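You operate a simulated robot arm through the tools that you are given. There is no shell and no other tool.

You are at the controls of a simulated robot arm. One attempt, no reset.

JOB
Brush the grime off the straight section, then oil its middle stretch.
Fine: black brush, then the purple dauber from the green tin; put both back; the section stays in the cradle. Set down upright: black brush, purple dauber. A coat counts when it lies all over at full strength: go over it till it gets no stronger. What is to be rubbed or washed off counts as gone when no trace of it is left.
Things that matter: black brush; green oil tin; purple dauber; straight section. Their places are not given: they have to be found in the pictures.

It is judged by the outcome, as a careful person would: the job done as asked, and still so three seconds after it is handed in. It fails if anything else is knocked over, pushed out of place, dropped, spilled or broken.

ROBOT AND FRAMES
A 7-joint arm with a two-finger parallel gripper, fixed in place. Base frame: the origin is on the floor under the middle of its stand, x ahead of it, y to its left, z up. Units: m, degrees, N and s.
It reaches about 1.058 m from its shoulder. Its first joint turns from -166.0 to 166.0 degrees. Payload 4.4 kg.
The TCP is the grasp point between the finger pads, 0.023 m short of the fingertips. In the tool frame z runs along the fingers and y along their closing line. Largest opening 0.094 m; finger width 0.038, thickness 0.01; the body of the gripper, 0.054 by 0.096 m, starts 0.039 m behind the TCP.
Orientation is that of the tool frame in the base frame, as a unit quaternion [x, y, z, w]. With the fingers straight down and closing along the base's y, the tool's x points along the base's -x, its y along +y and its z along -z.

CONTROLS
- The arm moves only by the tool nudge_tool. Its argument "increments" is a list of rows, each a list of 6 numbers: the shift along the tool's x, y, z in m, then the turn, a rotation vector about the tool's x, y, z in degrees. In form: [[tx, ty, tz, rx, ry, rz], ...]. A call has 1 to 20 rows; each row shifts and turns the commanded pose from where the row before left it, along the tool's axes as they then stand. "fingers" is the opening, from 0 (shut) to 1 (fully open), set as the call begins (left out, the last holds). Each row takes 0.2 s and may step no farther than 0.05 m and 8.6 degrees from the row before; otherwise, or with a gripper value out of range, the whole call is refused. A pose out of reach is approached as far as the arm can. The call stops where the force on the tool passes 40 N (or 10 N more than at its start, if that is more) or the arm is blocked; 0.2 s more then pass. Each finger travels about 0.108 m/s and halts on what it meets, pressing with about 21 N; the grip force reading is that of the motor and also rises with nothing between the fingers. The clock runs only during rows and for 0.2 s after the last one: add rows that do not move to give the fingers time. It gives the time, the measured TCP pose, the force on the tool (base axes), the opening and the grip force at its end, in the units of the frame above (readings bear some noise), with the torque about the TCP (base axes, N m) and any sound that the robot's microphone picked up.
- Cameras (640 x 400 px; columns grow to the right, rows downward): "scene" is fixed at [0.0452, -0.4948, 1.6752]; the picture's right is [-0.52, -0.86, 0.00], its down [-0.75, 0.45, -0.48] and it looks along [0.41, -0.25, -0.88] (base axes); focal length 344 px, centre (320, 200). "wrist" rides on the gripper at [0.087, 0.016, -0.074] in the tool frame; the picture's right is [-0.18, 0.98, 0.00], its down [-0.58, -0.11, -0.81] and it looks along [-0.79, -0.15, 0.59] (tool axes); focal length 243 px, centre (320, 200).
- capture(camera): a new picture of that camera. It takes no simulated time.
- probe_pixels(camera, pixels): for up to 12 pixels [column, row] of the newest picture of that camera ("zoom" is the newest enlarged one), the place [x, y, z] in the base frame of the surface seen there, good to about 0.002 m, but the place of the scene camera against the robot may be out by one fixed shift of up to 0.012 m in any direction. It takes no simulated time.
- enlarge(camera, box): a new picture of the part [left, top, right, bottom] of that camera's present view, enlarged. It takes no simulated time.
- job_done(): hands the job in; it is judged then, once.

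Open the gripper and draw the arm clear of the work before you hand the job in, unless the task says otherwise.

The tools are called as a command line: name --pt "numbers of a row" for each row, then --argument value for the rest, lists and objects as JSON in quotes. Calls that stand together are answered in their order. nudge_tool: Moves the arm, as the interface text tells. Its arguments: {"type":"object","properties":{"increments":{"type":"array","items":{"type":"array","items":{"type":"number"}}},"fingers":{"type":"number"}},"required":["increments"]} The other tools are called the same way: capture (camera) takes a picture; probe_pixels (camera, pixels) gives the place of the surface under pixels of a picture; enlarge (camera, box) takes an enlarged picture of a part of a camera's view; job_done () hands the job in.

At the start:

```text
t: 0.0
tool_pos: [0.3698, -0.4895, 1.2549]
orientation: [0.0, 1.0, -0.001, -0.001]
contact_force: [-0.2, 0.4, -0.6]
wrist_torque: [0.01, 0.02, -0.02]
grip_width: 0.094
finger_force: 0.0
```

scene: 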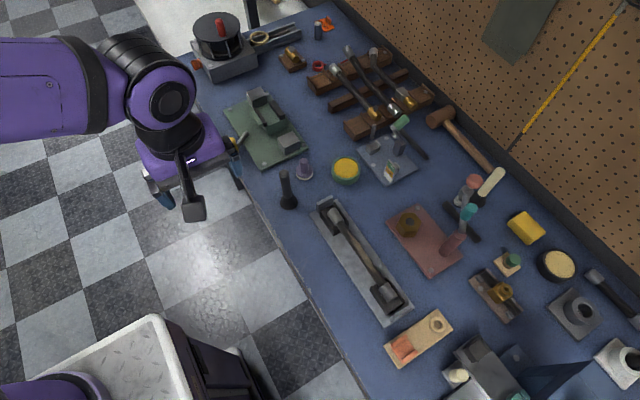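
wrist: 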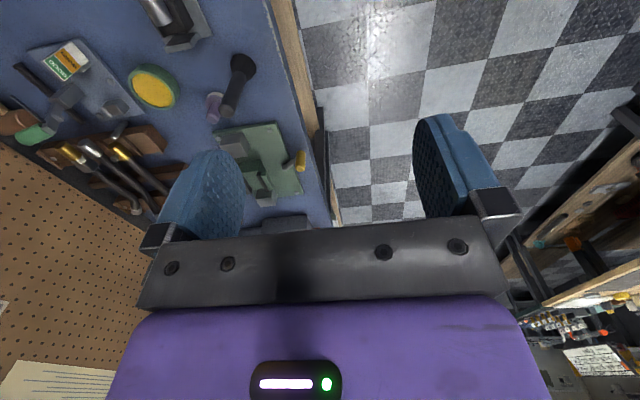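

The scene shows a cradle with a straight section around (365,260), a black brush at (287,190), a purple dauber at (304,168) and a green tin with yellow inside at (346,170). I enlarge these to see details.

enlarge --camera "scene" --box '[260, 140, 380, 215]'

enlarge --camera "scene" --box '[290, 180, 450, 330]'

```text
5.33 times, centred on (320, 178) of scene
```

zoom: 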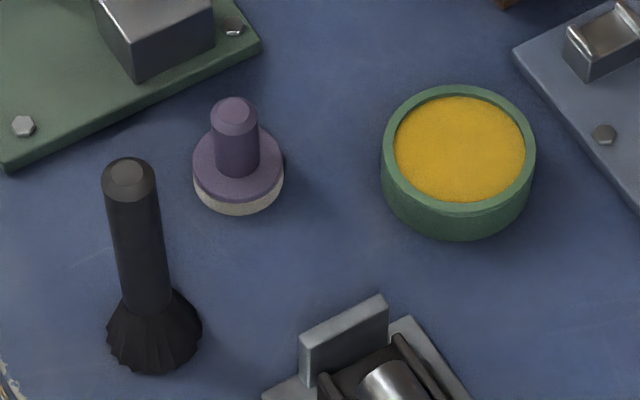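

```text
2.67 times, centred on (370, 255) of scene
```

zoom: 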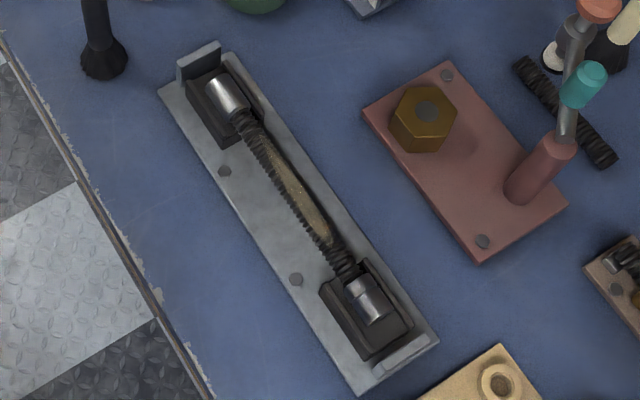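

The section lies in two V-blocks with a brownish grime patch at its middle. I enlarge it further and probe key points.

probe_pixels --camera "zoom" --pixels '[[227, 92], [242, 125], [262, 158], [295, 200], [325, 240], [345, 270], [370, 300], [190, 110], [255, 195], [340, 365], [225, 172], [300, 245]]'

enlarge --camera "scene" --box '[335, 210, 395, 290]'

```text
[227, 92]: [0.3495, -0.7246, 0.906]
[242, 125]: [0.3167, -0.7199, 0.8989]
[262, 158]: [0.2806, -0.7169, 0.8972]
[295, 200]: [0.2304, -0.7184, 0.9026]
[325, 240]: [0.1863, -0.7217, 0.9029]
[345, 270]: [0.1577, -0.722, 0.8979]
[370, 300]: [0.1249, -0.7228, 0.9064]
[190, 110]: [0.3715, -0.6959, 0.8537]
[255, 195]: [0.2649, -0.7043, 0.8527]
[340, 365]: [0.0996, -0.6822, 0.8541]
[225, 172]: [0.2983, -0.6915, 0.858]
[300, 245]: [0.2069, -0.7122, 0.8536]
```

```text
5.00 times, centred on (365, 250) of scene
```

zoom: 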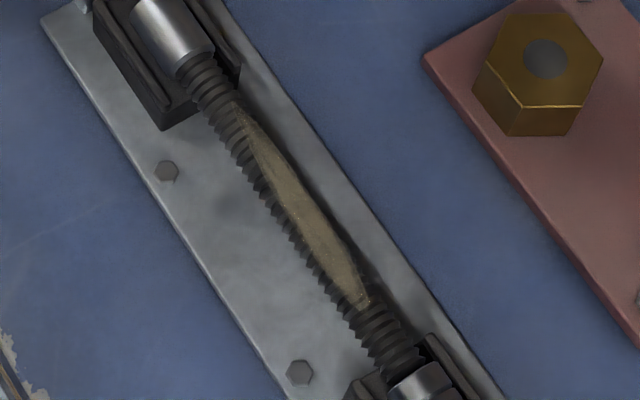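

The grime patch lies on the top and perhaps the far side (-y) of the thread. I probe its outline, then the tools.

probe_pixels --camera "zoom" --pixels '[[237, 107], [275, 170], [300, 210], [330, 250], [365, 300], [215, 115], [260, 185], [310, 255], [350, 310], [390, 345], [205, 80], [420, 380]]'

enlarge --camera "scene" --box '[260, 140, 380, 215]'

probe_pixels --camera "zoom" --pixels '[[129, 174], [140, 240], [150, 300], [152, 350], [235, 115], [238, 160], [238, 190], [460, 148], [460, 92], [388, 150], [530, 150], [300, 250]]'

```text
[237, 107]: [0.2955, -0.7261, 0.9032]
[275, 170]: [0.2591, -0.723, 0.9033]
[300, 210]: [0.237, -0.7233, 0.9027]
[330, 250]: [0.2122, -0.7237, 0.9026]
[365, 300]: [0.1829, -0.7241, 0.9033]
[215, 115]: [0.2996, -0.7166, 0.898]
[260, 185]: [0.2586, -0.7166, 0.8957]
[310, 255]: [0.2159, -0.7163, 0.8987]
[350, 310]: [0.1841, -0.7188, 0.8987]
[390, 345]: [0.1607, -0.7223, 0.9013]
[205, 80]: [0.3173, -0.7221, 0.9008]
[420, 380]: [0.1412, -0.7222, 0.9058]
```

```text
5.33 times, centred on (320, 178) of scene
```

zoom: 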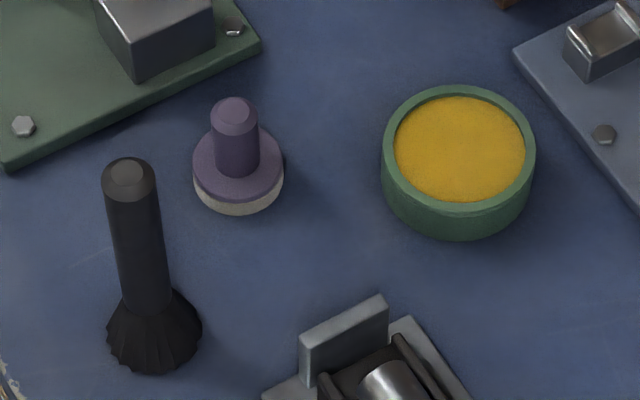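

```text
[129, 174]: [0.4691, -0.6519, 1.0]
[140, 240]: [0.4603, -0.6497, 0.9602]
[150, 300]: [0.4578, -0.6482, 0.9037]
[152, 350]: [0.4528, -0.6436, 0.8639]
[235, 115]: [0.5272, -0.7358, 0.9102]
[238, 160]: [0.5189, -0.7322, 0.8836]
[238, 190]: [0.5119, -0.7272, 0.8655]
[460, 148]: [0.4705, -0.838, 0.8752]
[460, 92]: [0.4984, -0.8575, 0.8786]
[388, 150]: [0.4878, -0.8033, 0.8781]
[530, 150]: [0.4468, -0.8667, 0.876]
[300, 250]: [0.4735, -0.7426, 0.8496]
```

Wrist view at the start already shows brush (235,90), dauber (215,105) and tin (150,85). I probe them there to estimate the scene camera's fixed shift.

enlarge --camera "wrist" --box '[120, 40, 280, 140]'

enlarge --camera "wrist" --box '[80, 0, 280, 60]'

```text
4.00 times, centred on (200, 90) of wrist
```

zoom: 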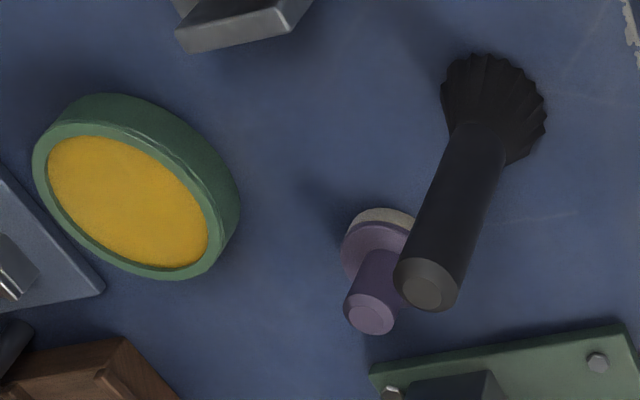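

```text
3.20 times, centred on (180, 30) of wrist
```

zoom: 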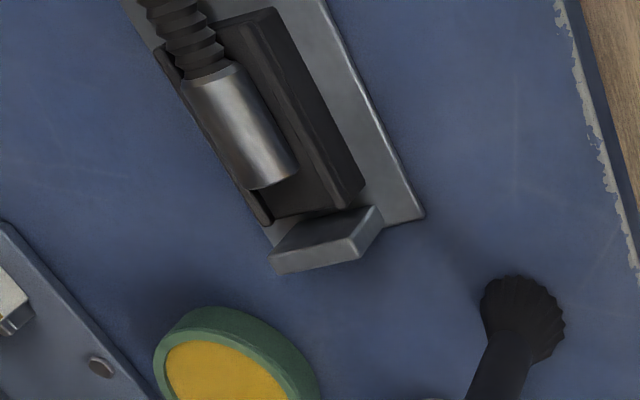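

I re-enlarge the tool area in the wrist view and probe brush top, dauber top and tin rim.

enlarge --camera "wrist" --box '[120, 40, 280, 140]'

probe_pixels --camera "zoom" --pixels '[[424, 292], [450, 220], [475, 150], [372, 315], [380, 270], [350, 235], [128, 200], [62, 140], [210, 255], [130, 108], [128, 275], [490, 85]]'

```text
4.00 times, centred on (200, 90) of wrist
```

zoom: 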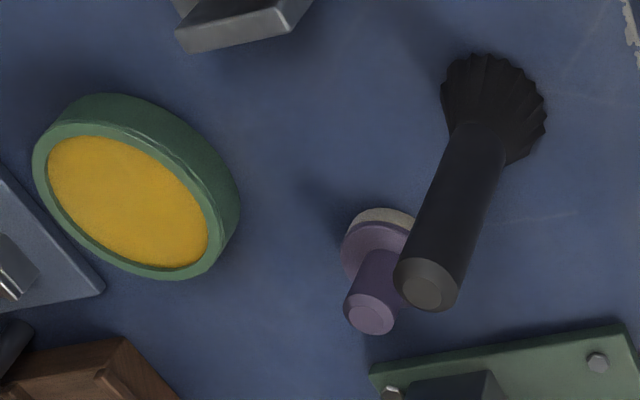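

```text
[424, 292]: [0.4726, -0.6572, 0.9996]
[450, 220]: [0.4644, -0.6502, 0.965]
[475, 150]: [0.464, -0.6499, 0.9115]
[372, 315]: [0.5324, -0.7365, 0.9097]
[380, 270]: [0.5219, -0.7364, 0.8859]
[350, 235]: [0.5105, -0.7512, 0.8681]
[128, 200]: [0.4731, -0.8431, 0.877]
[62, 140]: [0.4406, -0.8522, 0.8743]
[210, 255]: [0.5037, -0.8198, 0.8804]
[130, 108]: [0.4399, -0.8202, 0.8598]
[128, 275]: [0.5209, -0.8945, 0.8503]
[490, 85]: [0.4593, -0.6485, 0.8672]
```

Wrist and scene readings differ by about (+0.003, -0.005, 0). I move closer to the brush for a better wrist look, staying high above the table.

nudge_tool --pt "0.014 -0.028 0.024 0 0 0" --pt "0.014 -0.028 0.024 0 0 0" --pt "0.014 -0.028 0.024 0 0 0" --pt "0.014 -0.028 0.024 0 0 0" --pt "0.014 -0.028 0.024 0 0 0" --pt "0 0 0 0 0 0" --fingers 1

capture --camera "wrist"

capture --camera "scene"

```text
t: 1.4
tool_pos: [0.2994, -0.6287, 1.1342]
orientation: [0.0, 1.0, 0.0, -0.001]
contact_force: [0.0, 0.2, -1.0]
wrist_torque: [0.01, 0.03, -0.03]
grip_width: 0.0941
finger_force: 0.0
```

```text
taken
```

wrist: 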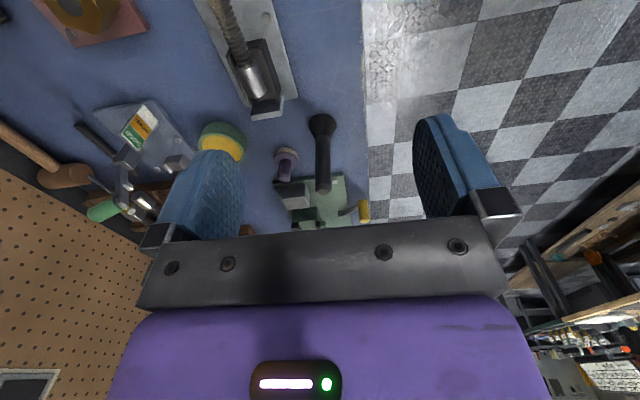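

```text
taken
```

scene: 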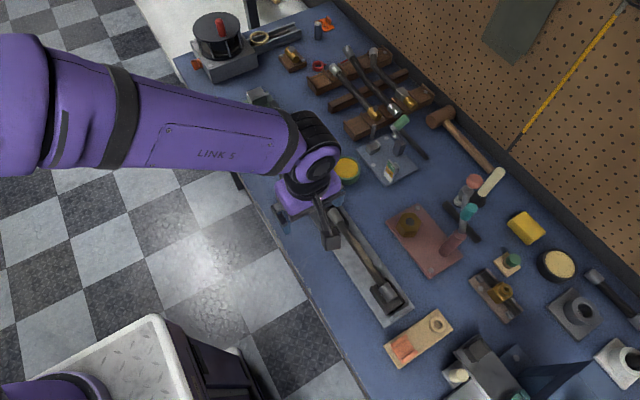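

The brush is at (322,150), its top near (323,185) in the wrist view. I enlarge there and probe.

enlarge --camera "wrist" --box '[260, 100, 360, 200]'

```text
4.00 times, centred on (310, 150) of wrist
```

zoom: 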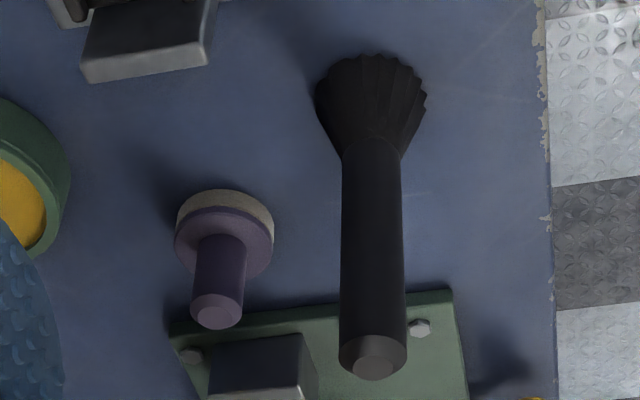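

probe_pixels --camera "zoom" --pixels '[[375, 368], [345, 280], [374, 280], [402, 280], [370, 160], [370, 100], [318, 90], [425, 95], [216, 310], [218, 265], [195, 240], [225, 200]]'

```text
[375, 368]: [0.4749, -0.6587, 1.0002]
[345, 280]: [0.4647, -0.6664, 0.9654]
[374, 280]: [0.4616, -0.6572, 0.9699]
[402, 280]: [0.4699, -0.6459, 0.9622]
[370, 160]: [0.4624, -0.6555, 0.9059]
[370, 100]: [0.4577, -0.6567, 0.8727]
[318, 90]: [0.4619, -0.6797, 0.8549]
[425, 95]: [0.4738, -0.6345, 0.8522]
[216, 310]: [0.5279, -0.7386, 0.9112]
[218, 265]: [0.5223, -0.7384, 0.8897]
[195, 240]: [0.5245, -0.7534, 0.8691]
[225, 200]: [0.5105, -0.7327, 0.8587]
```

Brush axis is about (0.473, -0.657), top at z=1.000. I move above it and begin the descent with the fingers open.

nudge_tool --pt "-0.0347 -0.00566 0 0 0 0" --pt "-0.0347 -0.00566 0 0 0 0" --pt "-0.0347 -0.00566 0 0 0 0" --pt "-0.0347 -0.00566 0 0 0 0" --pt "-0.0347 -0.00566 0 0 0 0" --pt "0 0 0.035 0 0 0" --pt "0 0 0.035 0 0 0" --pt "0 0 0.02 0 0 0" --pt "0 0 0 0 0 0" --fingers 1

capture --camera "wrist"

capture --camera "scene"

```text
t: 3.4
tool_pos: [0.4728, -0.6583, 1.0433]
orientation: [-0.001, 1.0, -0.001, -0.001]
contact_force: [0.0, -0.1, 0.3]
wrist_torque: [0.0, 0.0, -0.04]
grip_width: 0.0942
finger_force: 0.0
```

```text
taken
```

wrist: 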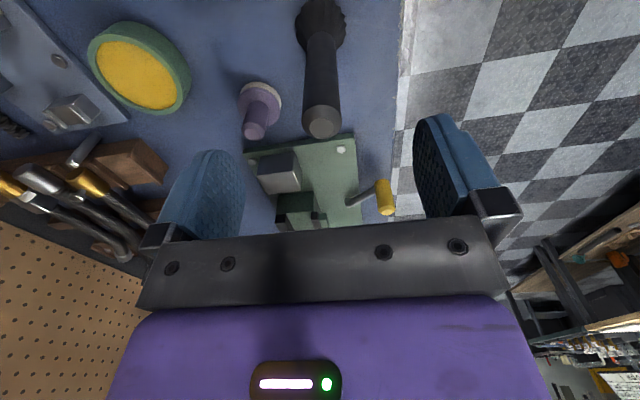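

```text
taken
```

scene: 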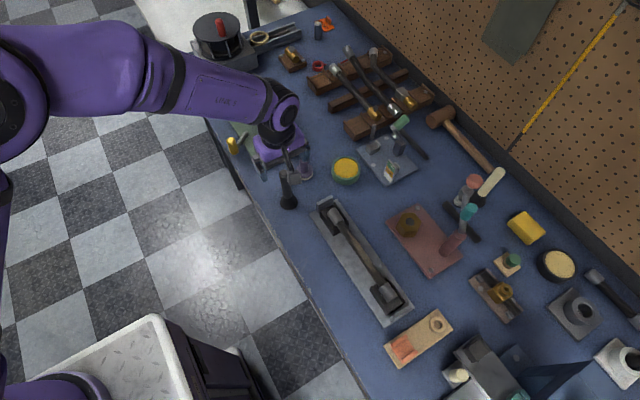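

The brush top is at (323,122) in the wrist view, between the fingers. I check its place and the dauber's, tin's positions once more.

probe_pixels --camera "wrist" --pixels '[[322, 122], [310, 85], [322, 85], [336, 85], [255, 130], [263, 110], [138, 67], [92, 50], [186, 90], [150, 26], [120, 105]]'

```text
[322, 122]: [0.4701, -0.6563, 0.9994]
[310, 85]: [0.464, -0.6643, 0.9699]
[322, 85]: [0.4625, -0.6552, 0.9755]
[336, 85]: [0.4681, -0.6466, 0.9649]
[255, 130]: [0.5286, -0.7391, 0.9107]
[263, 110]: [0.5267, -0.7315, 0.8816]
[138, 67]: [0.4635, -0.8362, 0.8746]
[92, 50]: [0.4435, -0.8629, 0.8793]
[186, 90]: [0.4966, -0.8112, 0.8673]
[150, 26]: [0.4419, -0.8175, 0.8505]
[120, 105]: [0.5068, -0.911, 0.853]
```

Brush axis about (0.472, -0.656). I correct y slightly and descend to TCP z≈0.972.

nudge_tool --pt "0.0005 0.0015 0.02 0 0 0" --pt "0 0 0.02 0 0 0" --pt "0 0 0.02 0 0 0" --pt "0 0 0.011 0 0 0" --pt "0 0 0 0 0 0" --fingers 1

```text
t: 4.6
tool_pos: [0.4723, -0.6561, 0.9726]
orientation: [0.0, 1.0, -0.001, -0.001]
contact_force: [-0.2, 0.5, -0.3]
wrist_torque: [-0.01, -0.02, -0.04]
grip_width: 0.094
finger_force: 0.1
```

The TCP is at (0.472,-0.656,0.973) around the handle. I close the fingers on it now.

nudge_tool --pt "0 0 0 0 0 0" --pt "0 0 0 0 0 0" --pt "0 0 0 0 0 0" --pt "0 0 0 0 0 0" --fingers 0

capture --camera "wrist"

```text
t: 5.6
tool_pos: [0.4719, -0.6571, 0.9738]
orientation: [0.001, 1.0, -0.001, 0.0]
contact_force: [-0.3, -0.6, 1.2]
wrist_torque: [0.01, 0.03, 0.0]
grip_width: 0.0236
finger_force: 20.5
```

```text
taken
```

wrist: 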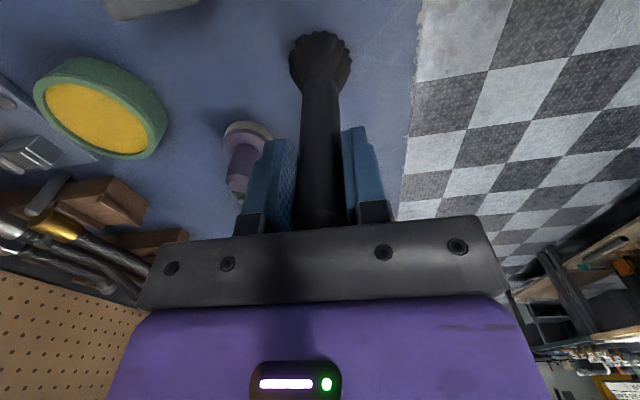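

The brush is gripped at width 0.0236. I lift it straight up and check that it hangs straight.

nudge_tool --pt "0 0 -0.01 0 0 0" --pt "0 0 -0.03 0 0 0" --pt "0 0 -0.04 0 0 0" --pt "0 0 -0.04 0 0 0" --pt "0 0 -0.04 0 0 0" --pt "0 0 0 0 0 0"

capture --camera "scene"

capture --camera "wrist"

```text
t: 7.0
tool_pos: [0.4724, -0.657, 1.134]
orientation: [0.0, 1.0, -0.001, 0.0]
contact_force: [0.1, 0.0, -1.8]
wrist_torque: [0.0, -0.01, -0.03]
grip_width: 0.0238
finger_force: 20.4
```

```text
taken
```

scene: 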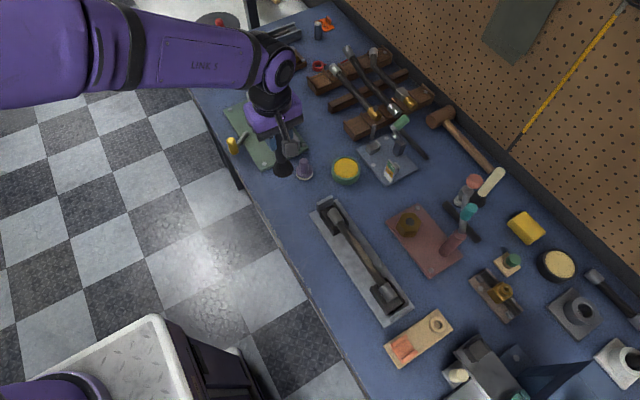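

```text
taken
```

wrist: 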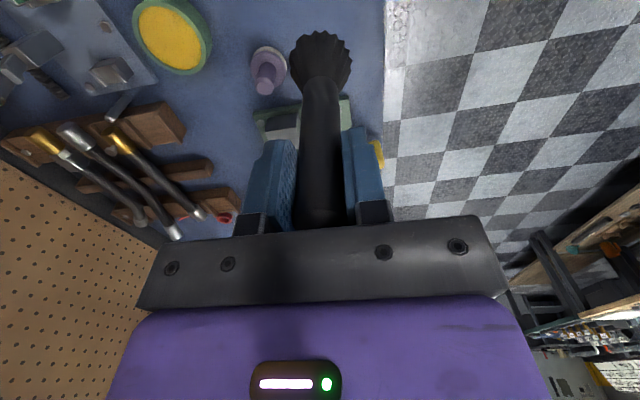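

The brush hangs straight. I probe the heights of objects near the section (pegs, tool handles, V-blocks, end stops) for clearance.

probe_pixels --camera "scene" --pixels '[[472, 180], [468, 212], [495, 173], [456, 238], [408, 215], [325, 205], [332, 213], [385, 291], [396, 292], [374, 300], [345, 222], [411, 310]]'

enlarge --camera "scene" --box '[300, 190, 430, 325]'

```text
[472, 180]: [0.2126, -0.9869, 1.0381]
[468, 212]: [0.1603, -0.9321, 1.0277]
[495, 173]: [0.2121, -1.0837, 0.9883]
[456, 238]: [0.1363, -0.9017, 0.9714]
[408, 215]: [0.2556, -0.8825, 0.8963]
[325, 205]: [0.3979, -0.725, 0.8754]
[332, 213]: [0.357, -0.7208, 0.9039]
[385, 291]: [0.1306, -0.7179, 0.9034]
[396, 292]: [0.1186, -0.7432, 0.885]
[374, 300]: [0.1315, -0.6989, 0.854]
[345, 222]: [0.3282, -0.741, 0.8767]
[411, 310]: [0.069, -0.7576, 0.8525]
```

```text
2.96 times, centred on (365, 258) of scene
```

zoom: 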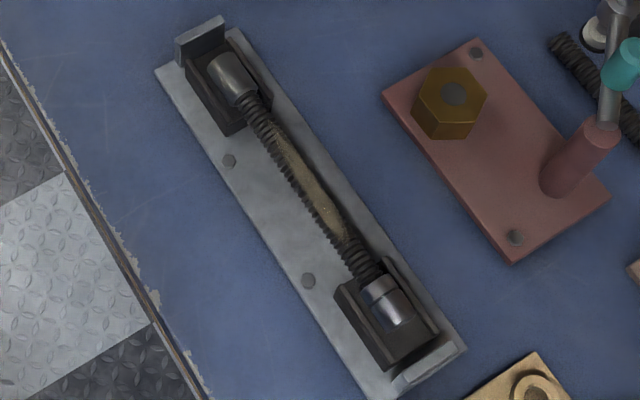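

Tallest neighbours are z≈1.04, so I keep the brush's bottom above that. I move to about (0.33,-0.80,1.15) and yaw the tool 90° so the wrist camera sees the section's far (-y) side.

nudge_tool --pt "0.0284 -0.0286 -0.0092 0 0 0" --pt "0.0284 -0.0286 -0.0032 0 0 0" --pt "0.0284 -0.0286 -0.0032 0 0 0" --pt "0.0284 -0.0286 -0.0032 0 0 0" --pt "0.0284 -0.0286 -0.0032 0 0 0" --pt "0 0 0 0 0 -8.2" --pt "0 0 0 0 0 -8.2" --pt "0 0 0 0 0 -8.2" --pt "0 0 0 0 0 -8.2" --pt "0 0 0 0 0 -8.2" --pt "0 0 0 0 0 -8.2" --pt "0 0 0 0 0 -8.2" --pt "0 0 0 0 0 -8.2" --pt "0 0 0 0 0 -8.2" --pt "0 0 0 0 0 -8.2" --pt "0 0 0 0 0 -8.0" --pt "0 0 0 0 0 0"

capture --camera "wrist"

capture --camera "scene"

```text
t: 10.6
tool_pos: [0.3308, -0.7981, 1.1564]
orientation: [0.708, -0.707, -0.001, 0.002]
contact_force: [0.7, -0.3, -0.3]
wrist_torque: [0.04, -0.02, -0.01]
grip_width: 0.0236
finger_force: 20.6
```

```text
taken
```

wrist: 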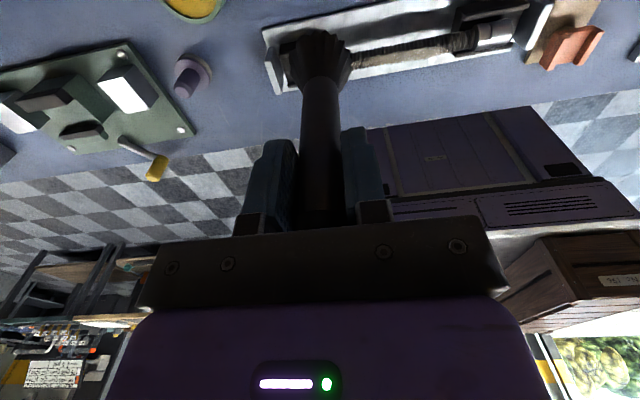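

```text
taken
```

scene: 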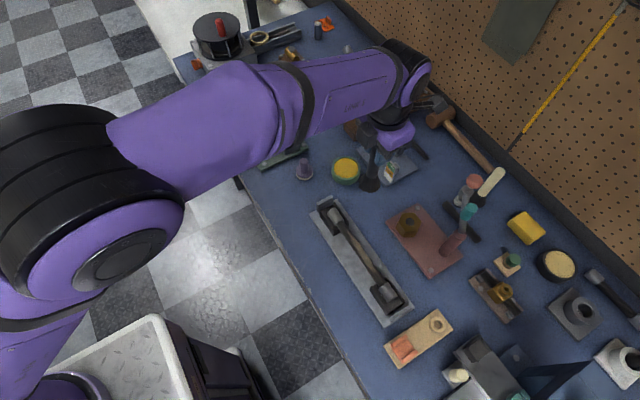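

The thread's far side shows in the wrist view around (350-470, 50). I enlarge there.

enlarge --camera "wrist" --box '[340, 10, 540, 90]'

```text
3.20 times, centred on (440, 50) of wrist
```

zoom: 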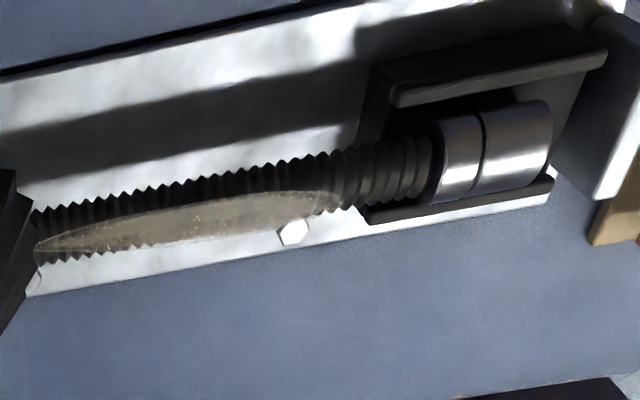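

Seen from both sides, the grime is a lens-shaped strip along the thread's top. I probe its position with the wrist camera.

probe_pixels --camera "zoom" --pixels '[[340, 200], [300, 205], [250, 210], [200, 218], [150, 228], [100, 235], [50, 245], [200, 200], [250, 190], [300, 160], [395, 170], [520, 150]]'

```text
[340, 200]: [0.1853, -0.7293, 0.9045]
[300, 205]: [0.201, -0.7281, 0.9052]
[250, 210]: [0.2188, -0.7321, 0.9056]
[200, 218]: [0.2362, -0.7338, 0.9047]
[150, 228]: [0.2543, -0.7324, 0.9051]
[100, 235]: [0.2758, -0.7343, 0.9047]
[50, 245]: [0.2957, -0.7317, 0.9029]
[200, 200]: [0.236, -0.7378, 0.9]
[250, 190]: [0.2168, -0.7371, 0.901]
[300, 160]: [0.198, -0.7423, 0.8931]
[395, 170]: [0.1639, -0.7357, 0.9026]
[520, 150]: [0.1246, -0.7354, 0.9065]
```

The strip's axis is y≈-0.7305, top z≈0.905, x from 0.18 to 0.297. I bring the brush above one end at (0.285,-0.7305), bristle bottom about 0.02 above the thread.

nudge_tool --pt "-0.01352 0.00916 0.02128 0 0 0" --pt "-0.01352 0.00916 0.02128 0 0 0" --pt "-0.01352 0.00916 0.02128 0 0 0" --pt "-0.01352 0.00916 0.02128 0 0 0" --pt "-0.01352 0.00916 0.02128 0 0 0" --pt "0 0 0 0 0 0"

capture --camera "wrist"

capture --camera "scene"

```text
t: 12.0
tool_pos: [0.2847, -0.7318, 1.0489]
orientation: [0.707, -0.707, 0.0, 0.001]
contact_force: [0.3, -0.5, -0.8]
wrist_torque: [-0.01, 0.03, -0.01]
grip_width: 0.0237
finger_force: 20.9
```

```text
taken
```

wrist: 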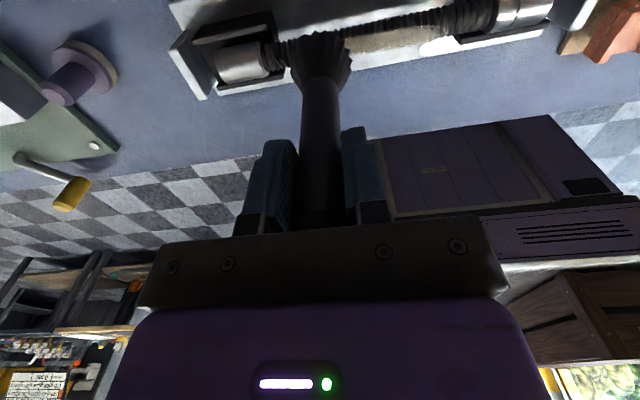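

```text
taken
```

scene: 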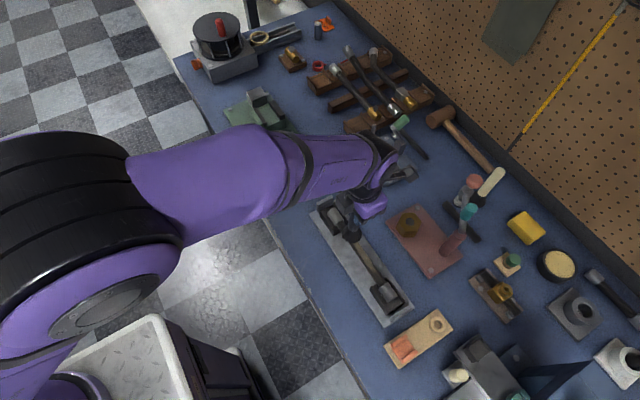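

The brush sits over the upper end of the strip. I descend gently to contact, watching force.

nudge_tool --pt "0 0 0.006 0 0 0" --pt "0 0 0.006 0 0 0" --pt "0 0 0.005 0 0 0" --pt "0 0 0.003 0 0 0" --pt "0 0 0 0 0 0"

```text
t: 13.2
tool_pos: [0.2849, -0.7315, 1.0292]
orientation: [0.707, -0.707, -0.001, 0.0]
contact_force: [0.5, 0.8, -1.6]
wrist_torque: [-0.02, -0.02, -0.01]
grip_width: 0.0238
finger_force: 20.9
```

No contact yet. I lower 2 mm more at a time.

nudge_tool --pt "0 0 0.001 0 0 0" --pt "0 0 0.001 0 0 0" --pt "0 0 0 0 0 0"

enlarge --camera "wrist" --box '[200, 0, 520, 100]'

```text
t: 14.0
tool_pos: [0.2847, -0.7321, 1.0286]
orientation: [0.708, -0.707, 0.0, 0.001]
contact_force: [-1.0, 0.0, 14.6]
wrist_torque: [-0.01, -0.18, -0.03]
grip_width: 0.0237
finger_force: 21.1
```

```text
2.00 times, centred on (360, 50) of wrist
```

zoom: 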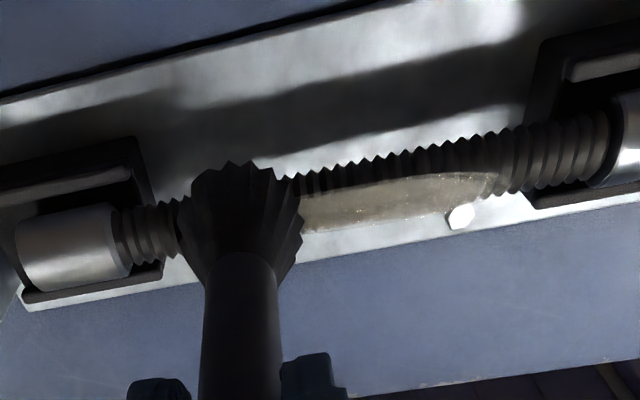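

Contact made at 14.6 N with the brush on the thread. I ease slightly and stroke along the strip to x≈0.19.

nudge_tool --pt "0 0 -0.0005 0 0 0" --pt "0 0.008 0 0 0 0" --pt "0 0.008 0 0 0 0" --pt "0 0.008 0 0 0 0" --pt "0 0.008 0 0 0 0" --pt "0 0.008 0 0 0 0" --pt "0 0.008 0 0 0 0" --pt "0 0.008 0 0 0 0" --pt "0 0.008 0 0 0 0" --pt "0 0.008 0 0 0 0" --pt "0 0.008 0 0 0 0" --pt "0 0.008 0 0 0 0" --pt "0 0.008 0 0 0 0" --pt "0 0 0 0 0 0"

enlarge --camera "wrist" --box '[160, 0, 480, 100]'

capture --camera "scene"

```text
t: 17.0
tool_pos: [0.188, -0.7316, 1.0274]
orientation: [-0.707, 0.707, -0.001, -0.001]
contact_force: [2.7, 1.1, 11.7]
wrist_torque: [0.05, -0.06, 0.03]
grip_width: 0.0236
finger_force: 20.2
```

```text
2.00 times, centred on (320, 50) of wrist
```

zoom: 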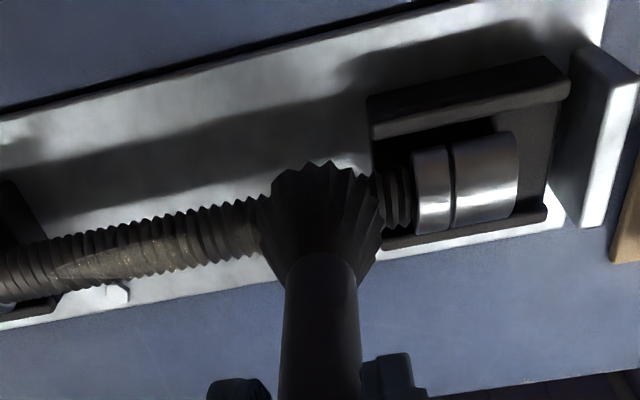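

```text
taken
```

scene: 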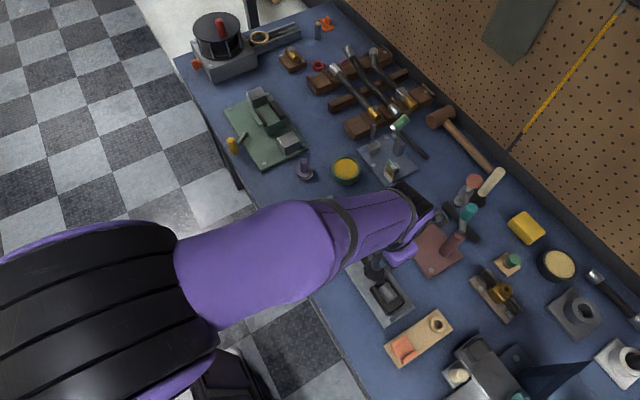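

One pass has visibly thinned the grime. I go back and forth along the strip with the same pressure.

nudge_tool --pt "0 -0.0108 0 0 0 0" --pt "0 -0.0108 0 0 0 0" --pt "0 -0.0108 0 0 0 0" --pt "0 -0.0108 0 0 0 0" --pt "0 -0.0108 0 0 0 0" --pt "0 -0.0108 0 0 0 0" --pt "0 -0.0108 0 0 0 0" --pt "0 -0.0108 0 0 0 0" --pt "0 -0.0108 0 0 0 0" --pt "0 -0.0108 0 0 0 0" --pt "0 0.0108 0 0 0 0" --pt "0 0.0108 0 0 0 0" --pt "0 0.0108 0 0 0 0" --pt "0 0.0108 0 0 0 0" --pt "0 0.0108 0 0 0 0" --pt "0 0.0108 0 0 0 0" --pt "0 0.0108 0 0 0 0" --pt "0 0.0108 0 0 0 0" --pt "0 0.0108 0 0 0 0" --pt "0 0.0108 0 0 0 0"

enlarge --camera "wrist" --box '[160, 0, 480, 100]'

```text
t: 21.2
tool_pos: [0.1884, -0.7317, 1.0284]
orientation: [-0.706, 0.708, 0.001, 0.0]
contact_force: [-0.4, 0.2, 3.4]
wrist_torque: [0.04, -0.14, 0.0]
grip_width: 0.0238
finger_force: 21.0
```

```text
2.00 times, centred on (320, 50) of wrist
```

zoom: 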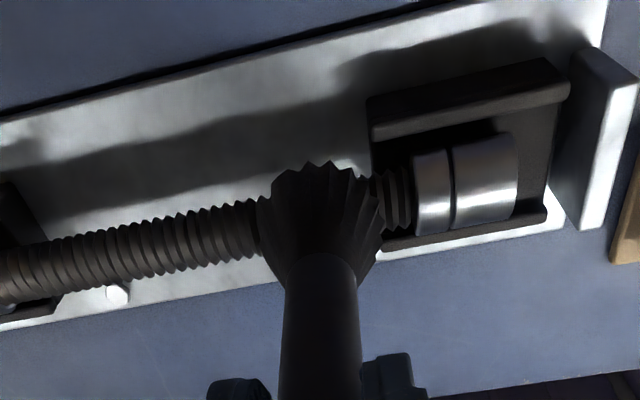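

The strip looks mostly clean. I do another pass slightly lower and a bit further past the ends.

nudge_tool --pt "0 0.004 0.0006 0 0 0" --pt "0 0.004 0 0 0 0" --pt "0 -0.013 0 0 0 0" --pt "0 -0.013 0 0 0 0" --pt "0 -0.013 0 0 0 0" --pt "0 -0.013 0 0 0 0" --pt "0 -0.013 0 0 0 0" --pt "0 -0.013 0 0 0 0" --pt "0 -0.013 0 0 0 0" --pt "0 -0.013 0 0 0 0" --pt "0 -0.013 0 0 0 0" --pt "0.004 0 0 0 0 0" --pt "0 0.013 0 0 0 0" --pt "0 0.013 0 0 0 0" --pt "0 0.013 0 0 0 0" --pt "0 0.013 0 0 0 0" --pt "0 0.013 0 0 0 0" --pt "0 0.013 0 0 0 0" --pt "0 0.013 0 0 0 0" --pt "0 0.013 0 0 0 0"

```text
t: 25.4
tool_pos: [0.1926, -0.735, 1.027]
orientation: [0.708, -0.707, 0.0, 0.001]
contact_force: [3.3, 0.2, 15.0]
wrist_torque: [0.09, -0.11, -0.03]
grip_width: 0.0238
finger_force: 20.7
```

Now a pass offset to the other side (+y 4 mm from the axis), then I lift off for inspection.

nudge_tool --pt "0 0.008 0 0 0 0" --pt "0 0.006 0 0 0 0" --pt "-0.008 0 0 0 0 0" --pt "0 -0.013 0 0 0 0" --pt "0 -0.013 0 0 0 0" --pt "0 -0.013 0 0 0 0" --pt "0 -0.013 0 0 0 0" --pt "0 -0.013 0 0 0 0" --pt "0 -0.013 0 0 0 0" --pt "0 -0.013 0 0 0 0" --pt "0 -0.013 0 0 0 0" --pt "0 -0.013 0 0 0 0" --pt "0 0 -0.01 0 0 0" --pt "0 0 -0.04 0 0 0" --pt "0 0 -0.04 0 0 0" --pt "0 0 0 0 0 0"

enlarge --camera "wrist" --box '[160, 0, 480, 100]'

capture --camera "scene"

```text
t: 28.8
tool_pos: [0.2974, -0.7276, 1.1174]
orientation: [-0.707, 0.707, 0.001, -0.001]
contact_force: [-0.2, 0.6, -1.6]
wrist_torque: [0.0, -0.01, -0.04]
grip_width: 0.0238
finger_force: 21.2
```

```text
2.00 times, centred on (320, 50) of wrist
```

zoom: 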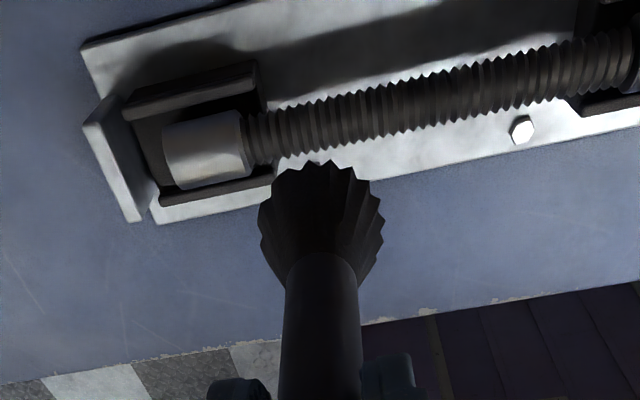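

```text
taken
```

scene: 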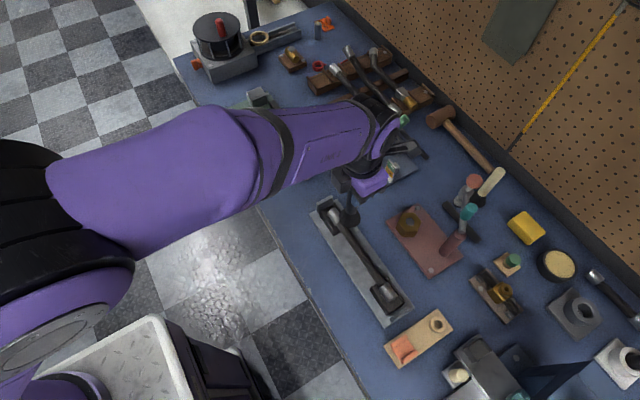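

From the far side it looks clean. I enlarge the scene view of the thread from the near side and the wrist view more closely.

enlarge --camera "scene" --box '[335, 205, 400, 300]'

enlarge --camera "wrist" --box '[280, 0, 480, 90]'

```text
4.21 times, centred on (368, 252) of scene
```

zoom: 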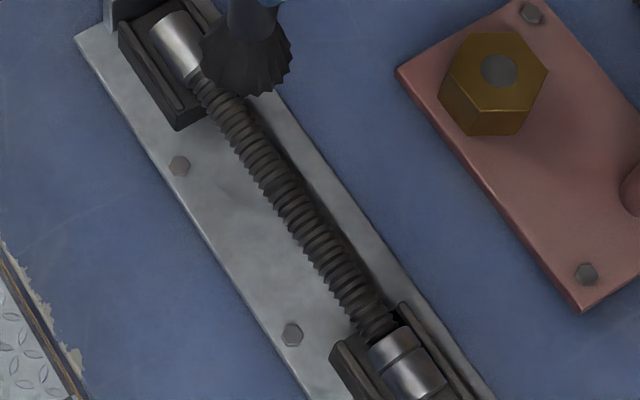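

```text
3.20 times, centred on (380, 45) of wrist
```

zoom: 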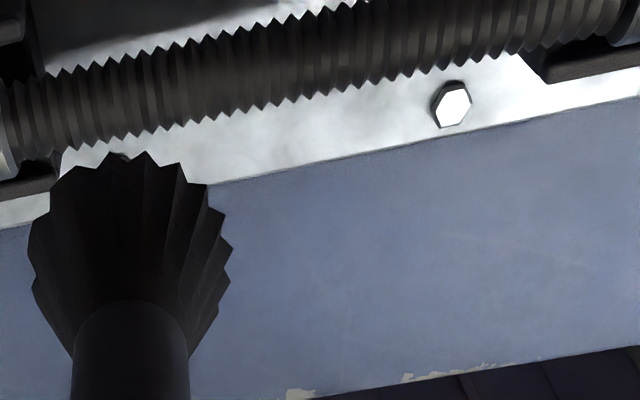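

It looks nearly clean; I look closer for any faint trace.

enlarge --camera "scene" --box '[350, 220, 382, 250]'

enlarge --camera "scene" --box '[362, 250, 398, 290]'

enlarge --camera "wrist" --box '[340, 0, 460, 50]'

```text
13.33 times, centred on (366, 235) of scene
```

zoom: 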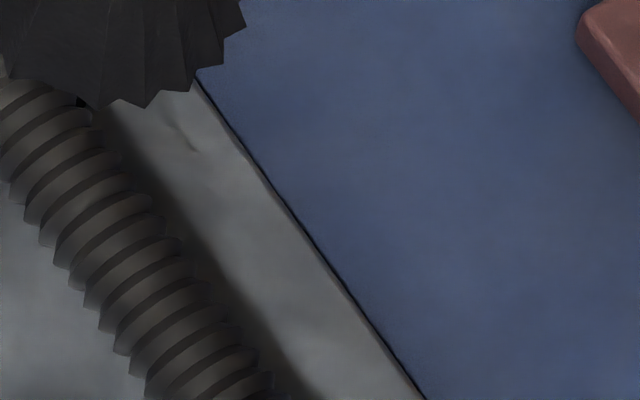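

```text
10.00 times, centred on (380, 270) of scene
```

zoom: 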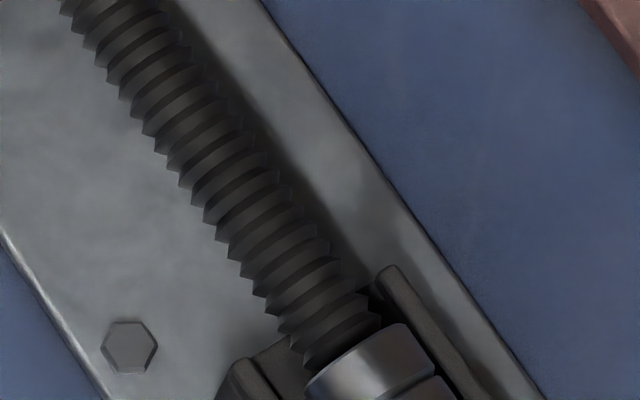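

```text
5.33 times, centred on (400, 25) of wrist
```

zoom: 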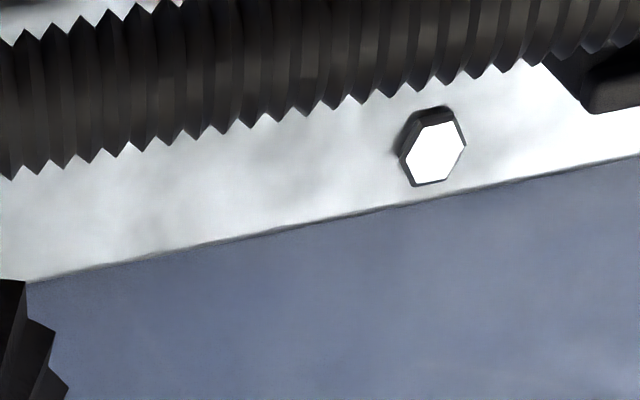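

A faint brown tinge could remain on top, so I do more passes over the whole strip to be sure.

nudge_tool --pt "0.003 0 0.04 0 0 0" --pt "0 0 0.04 0 0 0" --pt "0 0 0.01 0 0 0" --pt "0 0.0145 0 0 0 0" --pt "0 0.0145 0 0 0 0" --pt "0 0.0145 0 0 0 0" --pt "0 0.0145 0 0 0 0" --pt "0 0.0145 0 0 0 0" --pt "0 0.0145 0 0 0 0" --pt "0 0.0145 0 0 0 0" --pt "0 0.0145 0 0 0 0" --pt "0 -0.0145 0 0 0 0" --pt "0 -0.0145 0 0 0 0" --pt "0 -0.0145 0 0 0 0" --pt "0 -0.0145 0 0 0 0" --pt "0 -0.0145 0 0 0 0" --pt "0 -0.0145 0 0 0 0" --pt "0 -0.0145 0 0 0 0" --pt "0 -0.0145 0 0 0 0" --pt "0 0 0 0 0 0"

nudge_tool --pt "0.006 0 0 0 0 0" --pt "0 0.0145 0 0 0 0" --pt "0 0.0145 0 0 0 0" --pt "0 0.0145 0 0 0 0" --pt "0 0.0145 0 0 0 0" --pt "0 0.0145 0 0 0 0" --pt "0 0.0145 0 0 0 0" --pt "0 0.0145 0 0 0 0" --pt "0 0.0145 0 0 0 0" --pt "-0.006 0 0 0 0 0" --pt "-0.006 0 0 0 0 0" --pt "0 -0.0145 0 0 0 0" --pt "0 -0.0145 0 0 0 0" --pt "0 -0.0145 0 0 0 0" --pt "0 -0.0145 0 0 0 0" --pt "0 -0.0145 0 0 0 0" --pt "0 -0.0145 0 0 0 0" --pt "0 -0.0145 0 0 0 0" --pt "0 -0.0145 0 0 0 0" --pt "0 0 0 0 0 0"

```text
t: 33.0
tool_pos: [0.2968, -0.7312, 1.0273]
orientation: [-0.706, 0.708, 0.0, -0.001]
contact_force: [-2.0, 0.1, 10.3]
wrist_torque: [0.05, 0.06, -0.01]
grip_width: 0.0235
finger_force: 21.6
```

```text
t: 37.2
tool_pos: [0.2963, -0.7244, 1.0267]
orientation: [-0.706, 0.708, -0.001, -0.001]
contact_force: [-0.9, -0.6, 6.3]
wrist_torque: [-0.09, 0.02, -0.05]
grip_width: 0.024
finger_force: 21.0
```

I lift off and move toward the brush's home, clearing the view of the section.

nudge_tool --pt "0 0 -0.02 0 0 0" --pt "0 0 -0.04 0 0 0" --pt "0 0 -0.04 0 0 0" --pt "-0.0113 -0.0293 0 0 0 0" --pt "-0.0113 -0.0293 0 0 0 0" --pt "-0.0113 -0.0293 0 0 0 0" --pt "-0.0113 -0.0293 0 0 0 0" --pt "-0.0113 -0.0293 0 0 0 0" --pt "-0.0113 -0.0293 0 0 0 0" --pt "0 0 0 0 0 0"

capture --camera "scene"

enlarge --camera "scene" --box '[335, 205, 400, 300]'

capture --camera "wrist"

```text
t: 39.4
tool_pos: [0.4732, -0.6559, 1.127]
orientation: [-0.707, 0.707, 0.0, -0.001]
contact_force: [0.5, 0.3, -0.7]
wrist_torque: [0.0, -0.04, -0.02]
grip_width: 0.0238
finger_force: 21.0
```

```text
taken
```

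scene: 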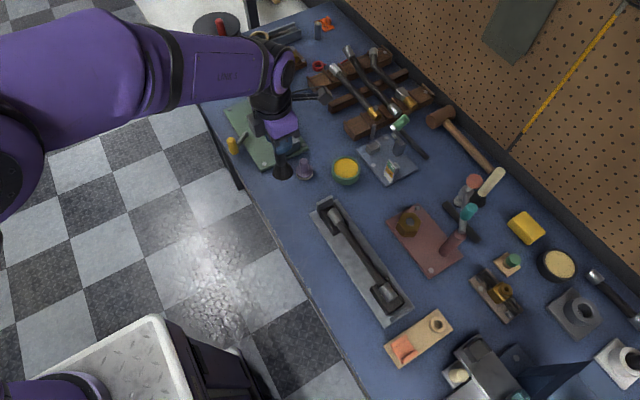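

```text
4.21 times, centred on (368, 252) of scene
```

zoom: 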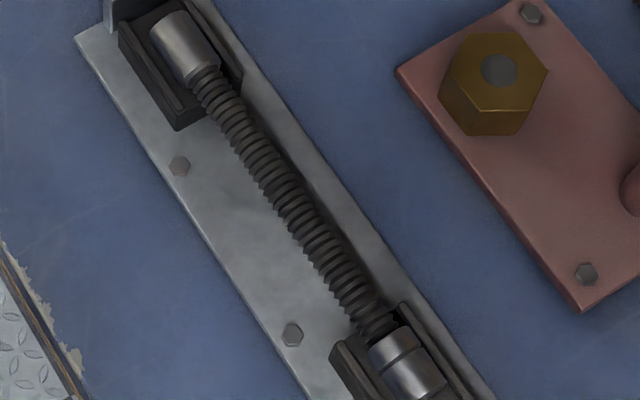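

```text
taken
```

wrist: 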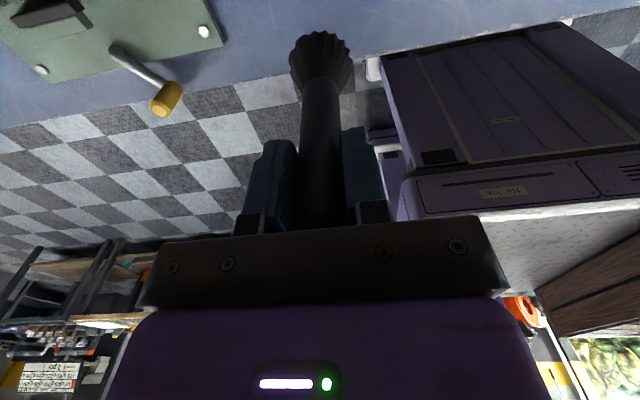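

The thread now looks uniform. I check at higher magnification with the shadow gone.

enlarge --camera "scene" --box '[350, 220, 382, 255]'

enlarge --camera "scene" --box '[362, 250, 398, 290]'

```text
11.43 times, centred on (366, 238) of scene
```

zoom: 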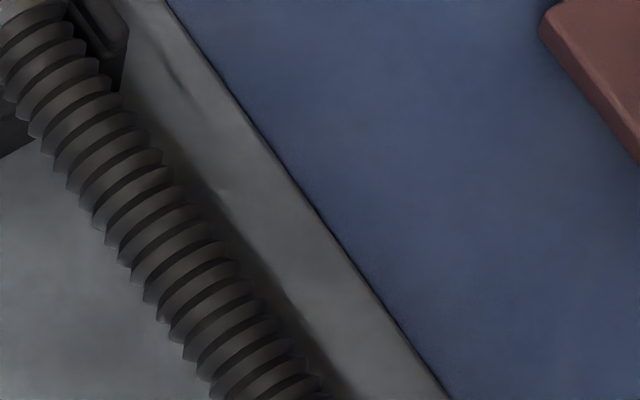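

```text
10.00 times, centred on (380, 270) of scene
```

zoom: 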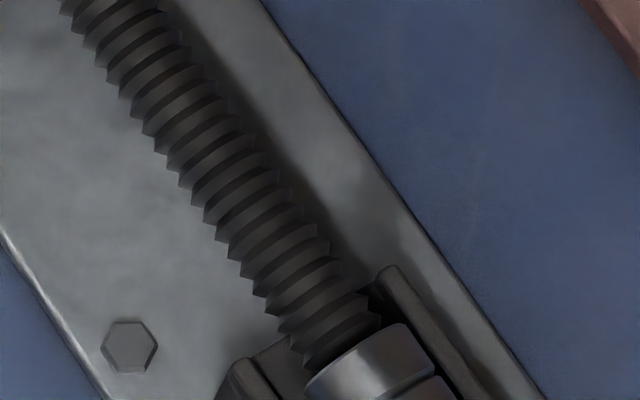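

The thread is clean with no visible trace. I lower the brush back over its original spot at (0.472,-0.6565).

nudge_tool --pt "0.0006 0.0008 0.035 0 0 0" --pt "0 0 0.035 0 0 0" --pt "0 0 0.035 0 0 0" --pt "0 0 0.03 0 0 0" --pt "0 0 0.01 0 0 0" --pt "0 0 0.002 0 0 0" --pt "0 0 0 0 0 0"

enlarge --camera "scene" --box '[240, 130, 360, 205]'

```text
t: 41.0
tool_pos: [0.4714, -0.657, 0.9784]
orientation: [-0.707, 0.707, -0.001, -0.002]
contact_force: [0.1, 0.7, -1.3]
wrist_torque: [-0.01, 0.02, -0.01]
grip_width: 0.0238
finger_force: 20.8
```

```text
5.33 times, centred on (300, 168) of scene
```

zoom: 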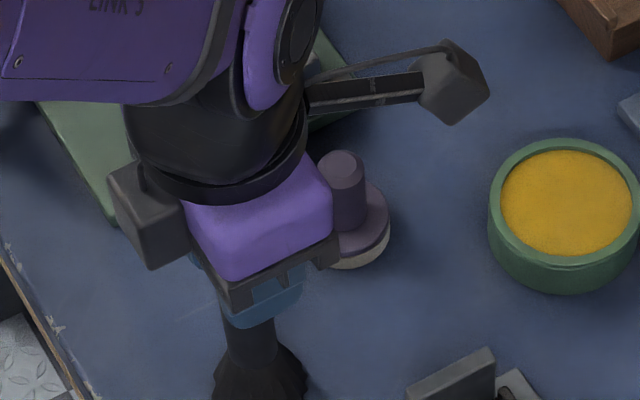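

No contact yet at z=0.978. I step down in 1.5 mm increments.

nudge_tool --pt "0 0 0.0015 0 0 0" --pt "0 0 0.0015 0 0 0" --pt "0 0 0 0 0 0"

```text
t: 41.8
tool_pos: [0.4706, -0.6577, 0.9773]
orientation: [0.707, -0.707, -0.001, 0.001]
contact_force: [0.6, -0.8, -0.4]
wrist_torque: [-0.02, 0.02, -0.02]
grip_width: 0.0236
finger_force: 21.0
```

Still free. Two more small steps.

nudge_tool --pt "0 0 0.001 0 0 0" --pt "0 0 0.001 0 0 0" --pt "0 0 0 0 0 0"

```text
t: 42.6
tool_pos: [0.4709, -0.6568, 0.975]
orientation: [0.708, -0.707, 0.001, 0.001]
contact_force: [-0.2, 0.0, -1.2]
wrist_torque: [0.03, 0.0, 0.01]
grip_width: 0.0239
finger_force: 21.2
```

nudge_tool --pt "0 0 0.001 0 0 0" --pt "0 0 0.0005 0 0 0" --pt "0 0 0 0 0 0"

```text
t: 43.4
tool_pos: [0.4698, -0.6586, 0.9731]
orientation: [0.708, -0.707, -0.001, 0.0]
contact_force: [-0.3, 0.1, -0.5]
wrist_torque: [0.01, 0.01, 0.0]
grip_width: 0.0238
finger_force: 21.3
```

Force is near zero; I step another millimetre to find the table.

nudge_tool --pt "0 0 0.0007 0 0 0" --pt "0 0 0.0007 0 0 0" --pt "0 0 0 0 0 0"

```text
t: 44.2
tool_pos: [0.4711, -0.6572, 0.9724]
orientation: [-0.707, 0.707, 0.0, -0.001]
contact_force: [0.8, 0.6, 2.4]
wrist_torque: [0.1, -0.04, 0.01]
grip_width: 0.0238
finger_force: 20.6
```

The bristles rest on the table (force +2.4 N). I open the fingers and, after they open, lift straight up.

nudge_tool --pt "0 0 0 0 0 0" --pt "0 0 0 0 0 0" --pt "0 0 0 0 0 0" --fingers 0.9

capture --camera "wrist"

```text
t: 45.0
tool_pos: [0.4718, -0.6575, 0.9716]
orientation: [-0.707, 0.707, 0.001, -0.001]
contact_force: [-0.8, -0.4, -0.1]
wrist_torque: [0.05, -0.01, 0.02]
grip_width: 0.0846
finger_force: 0.0
```

```text
taken
```

wrist: 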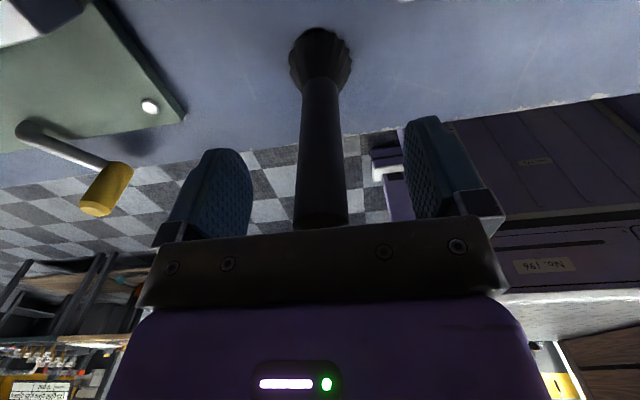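

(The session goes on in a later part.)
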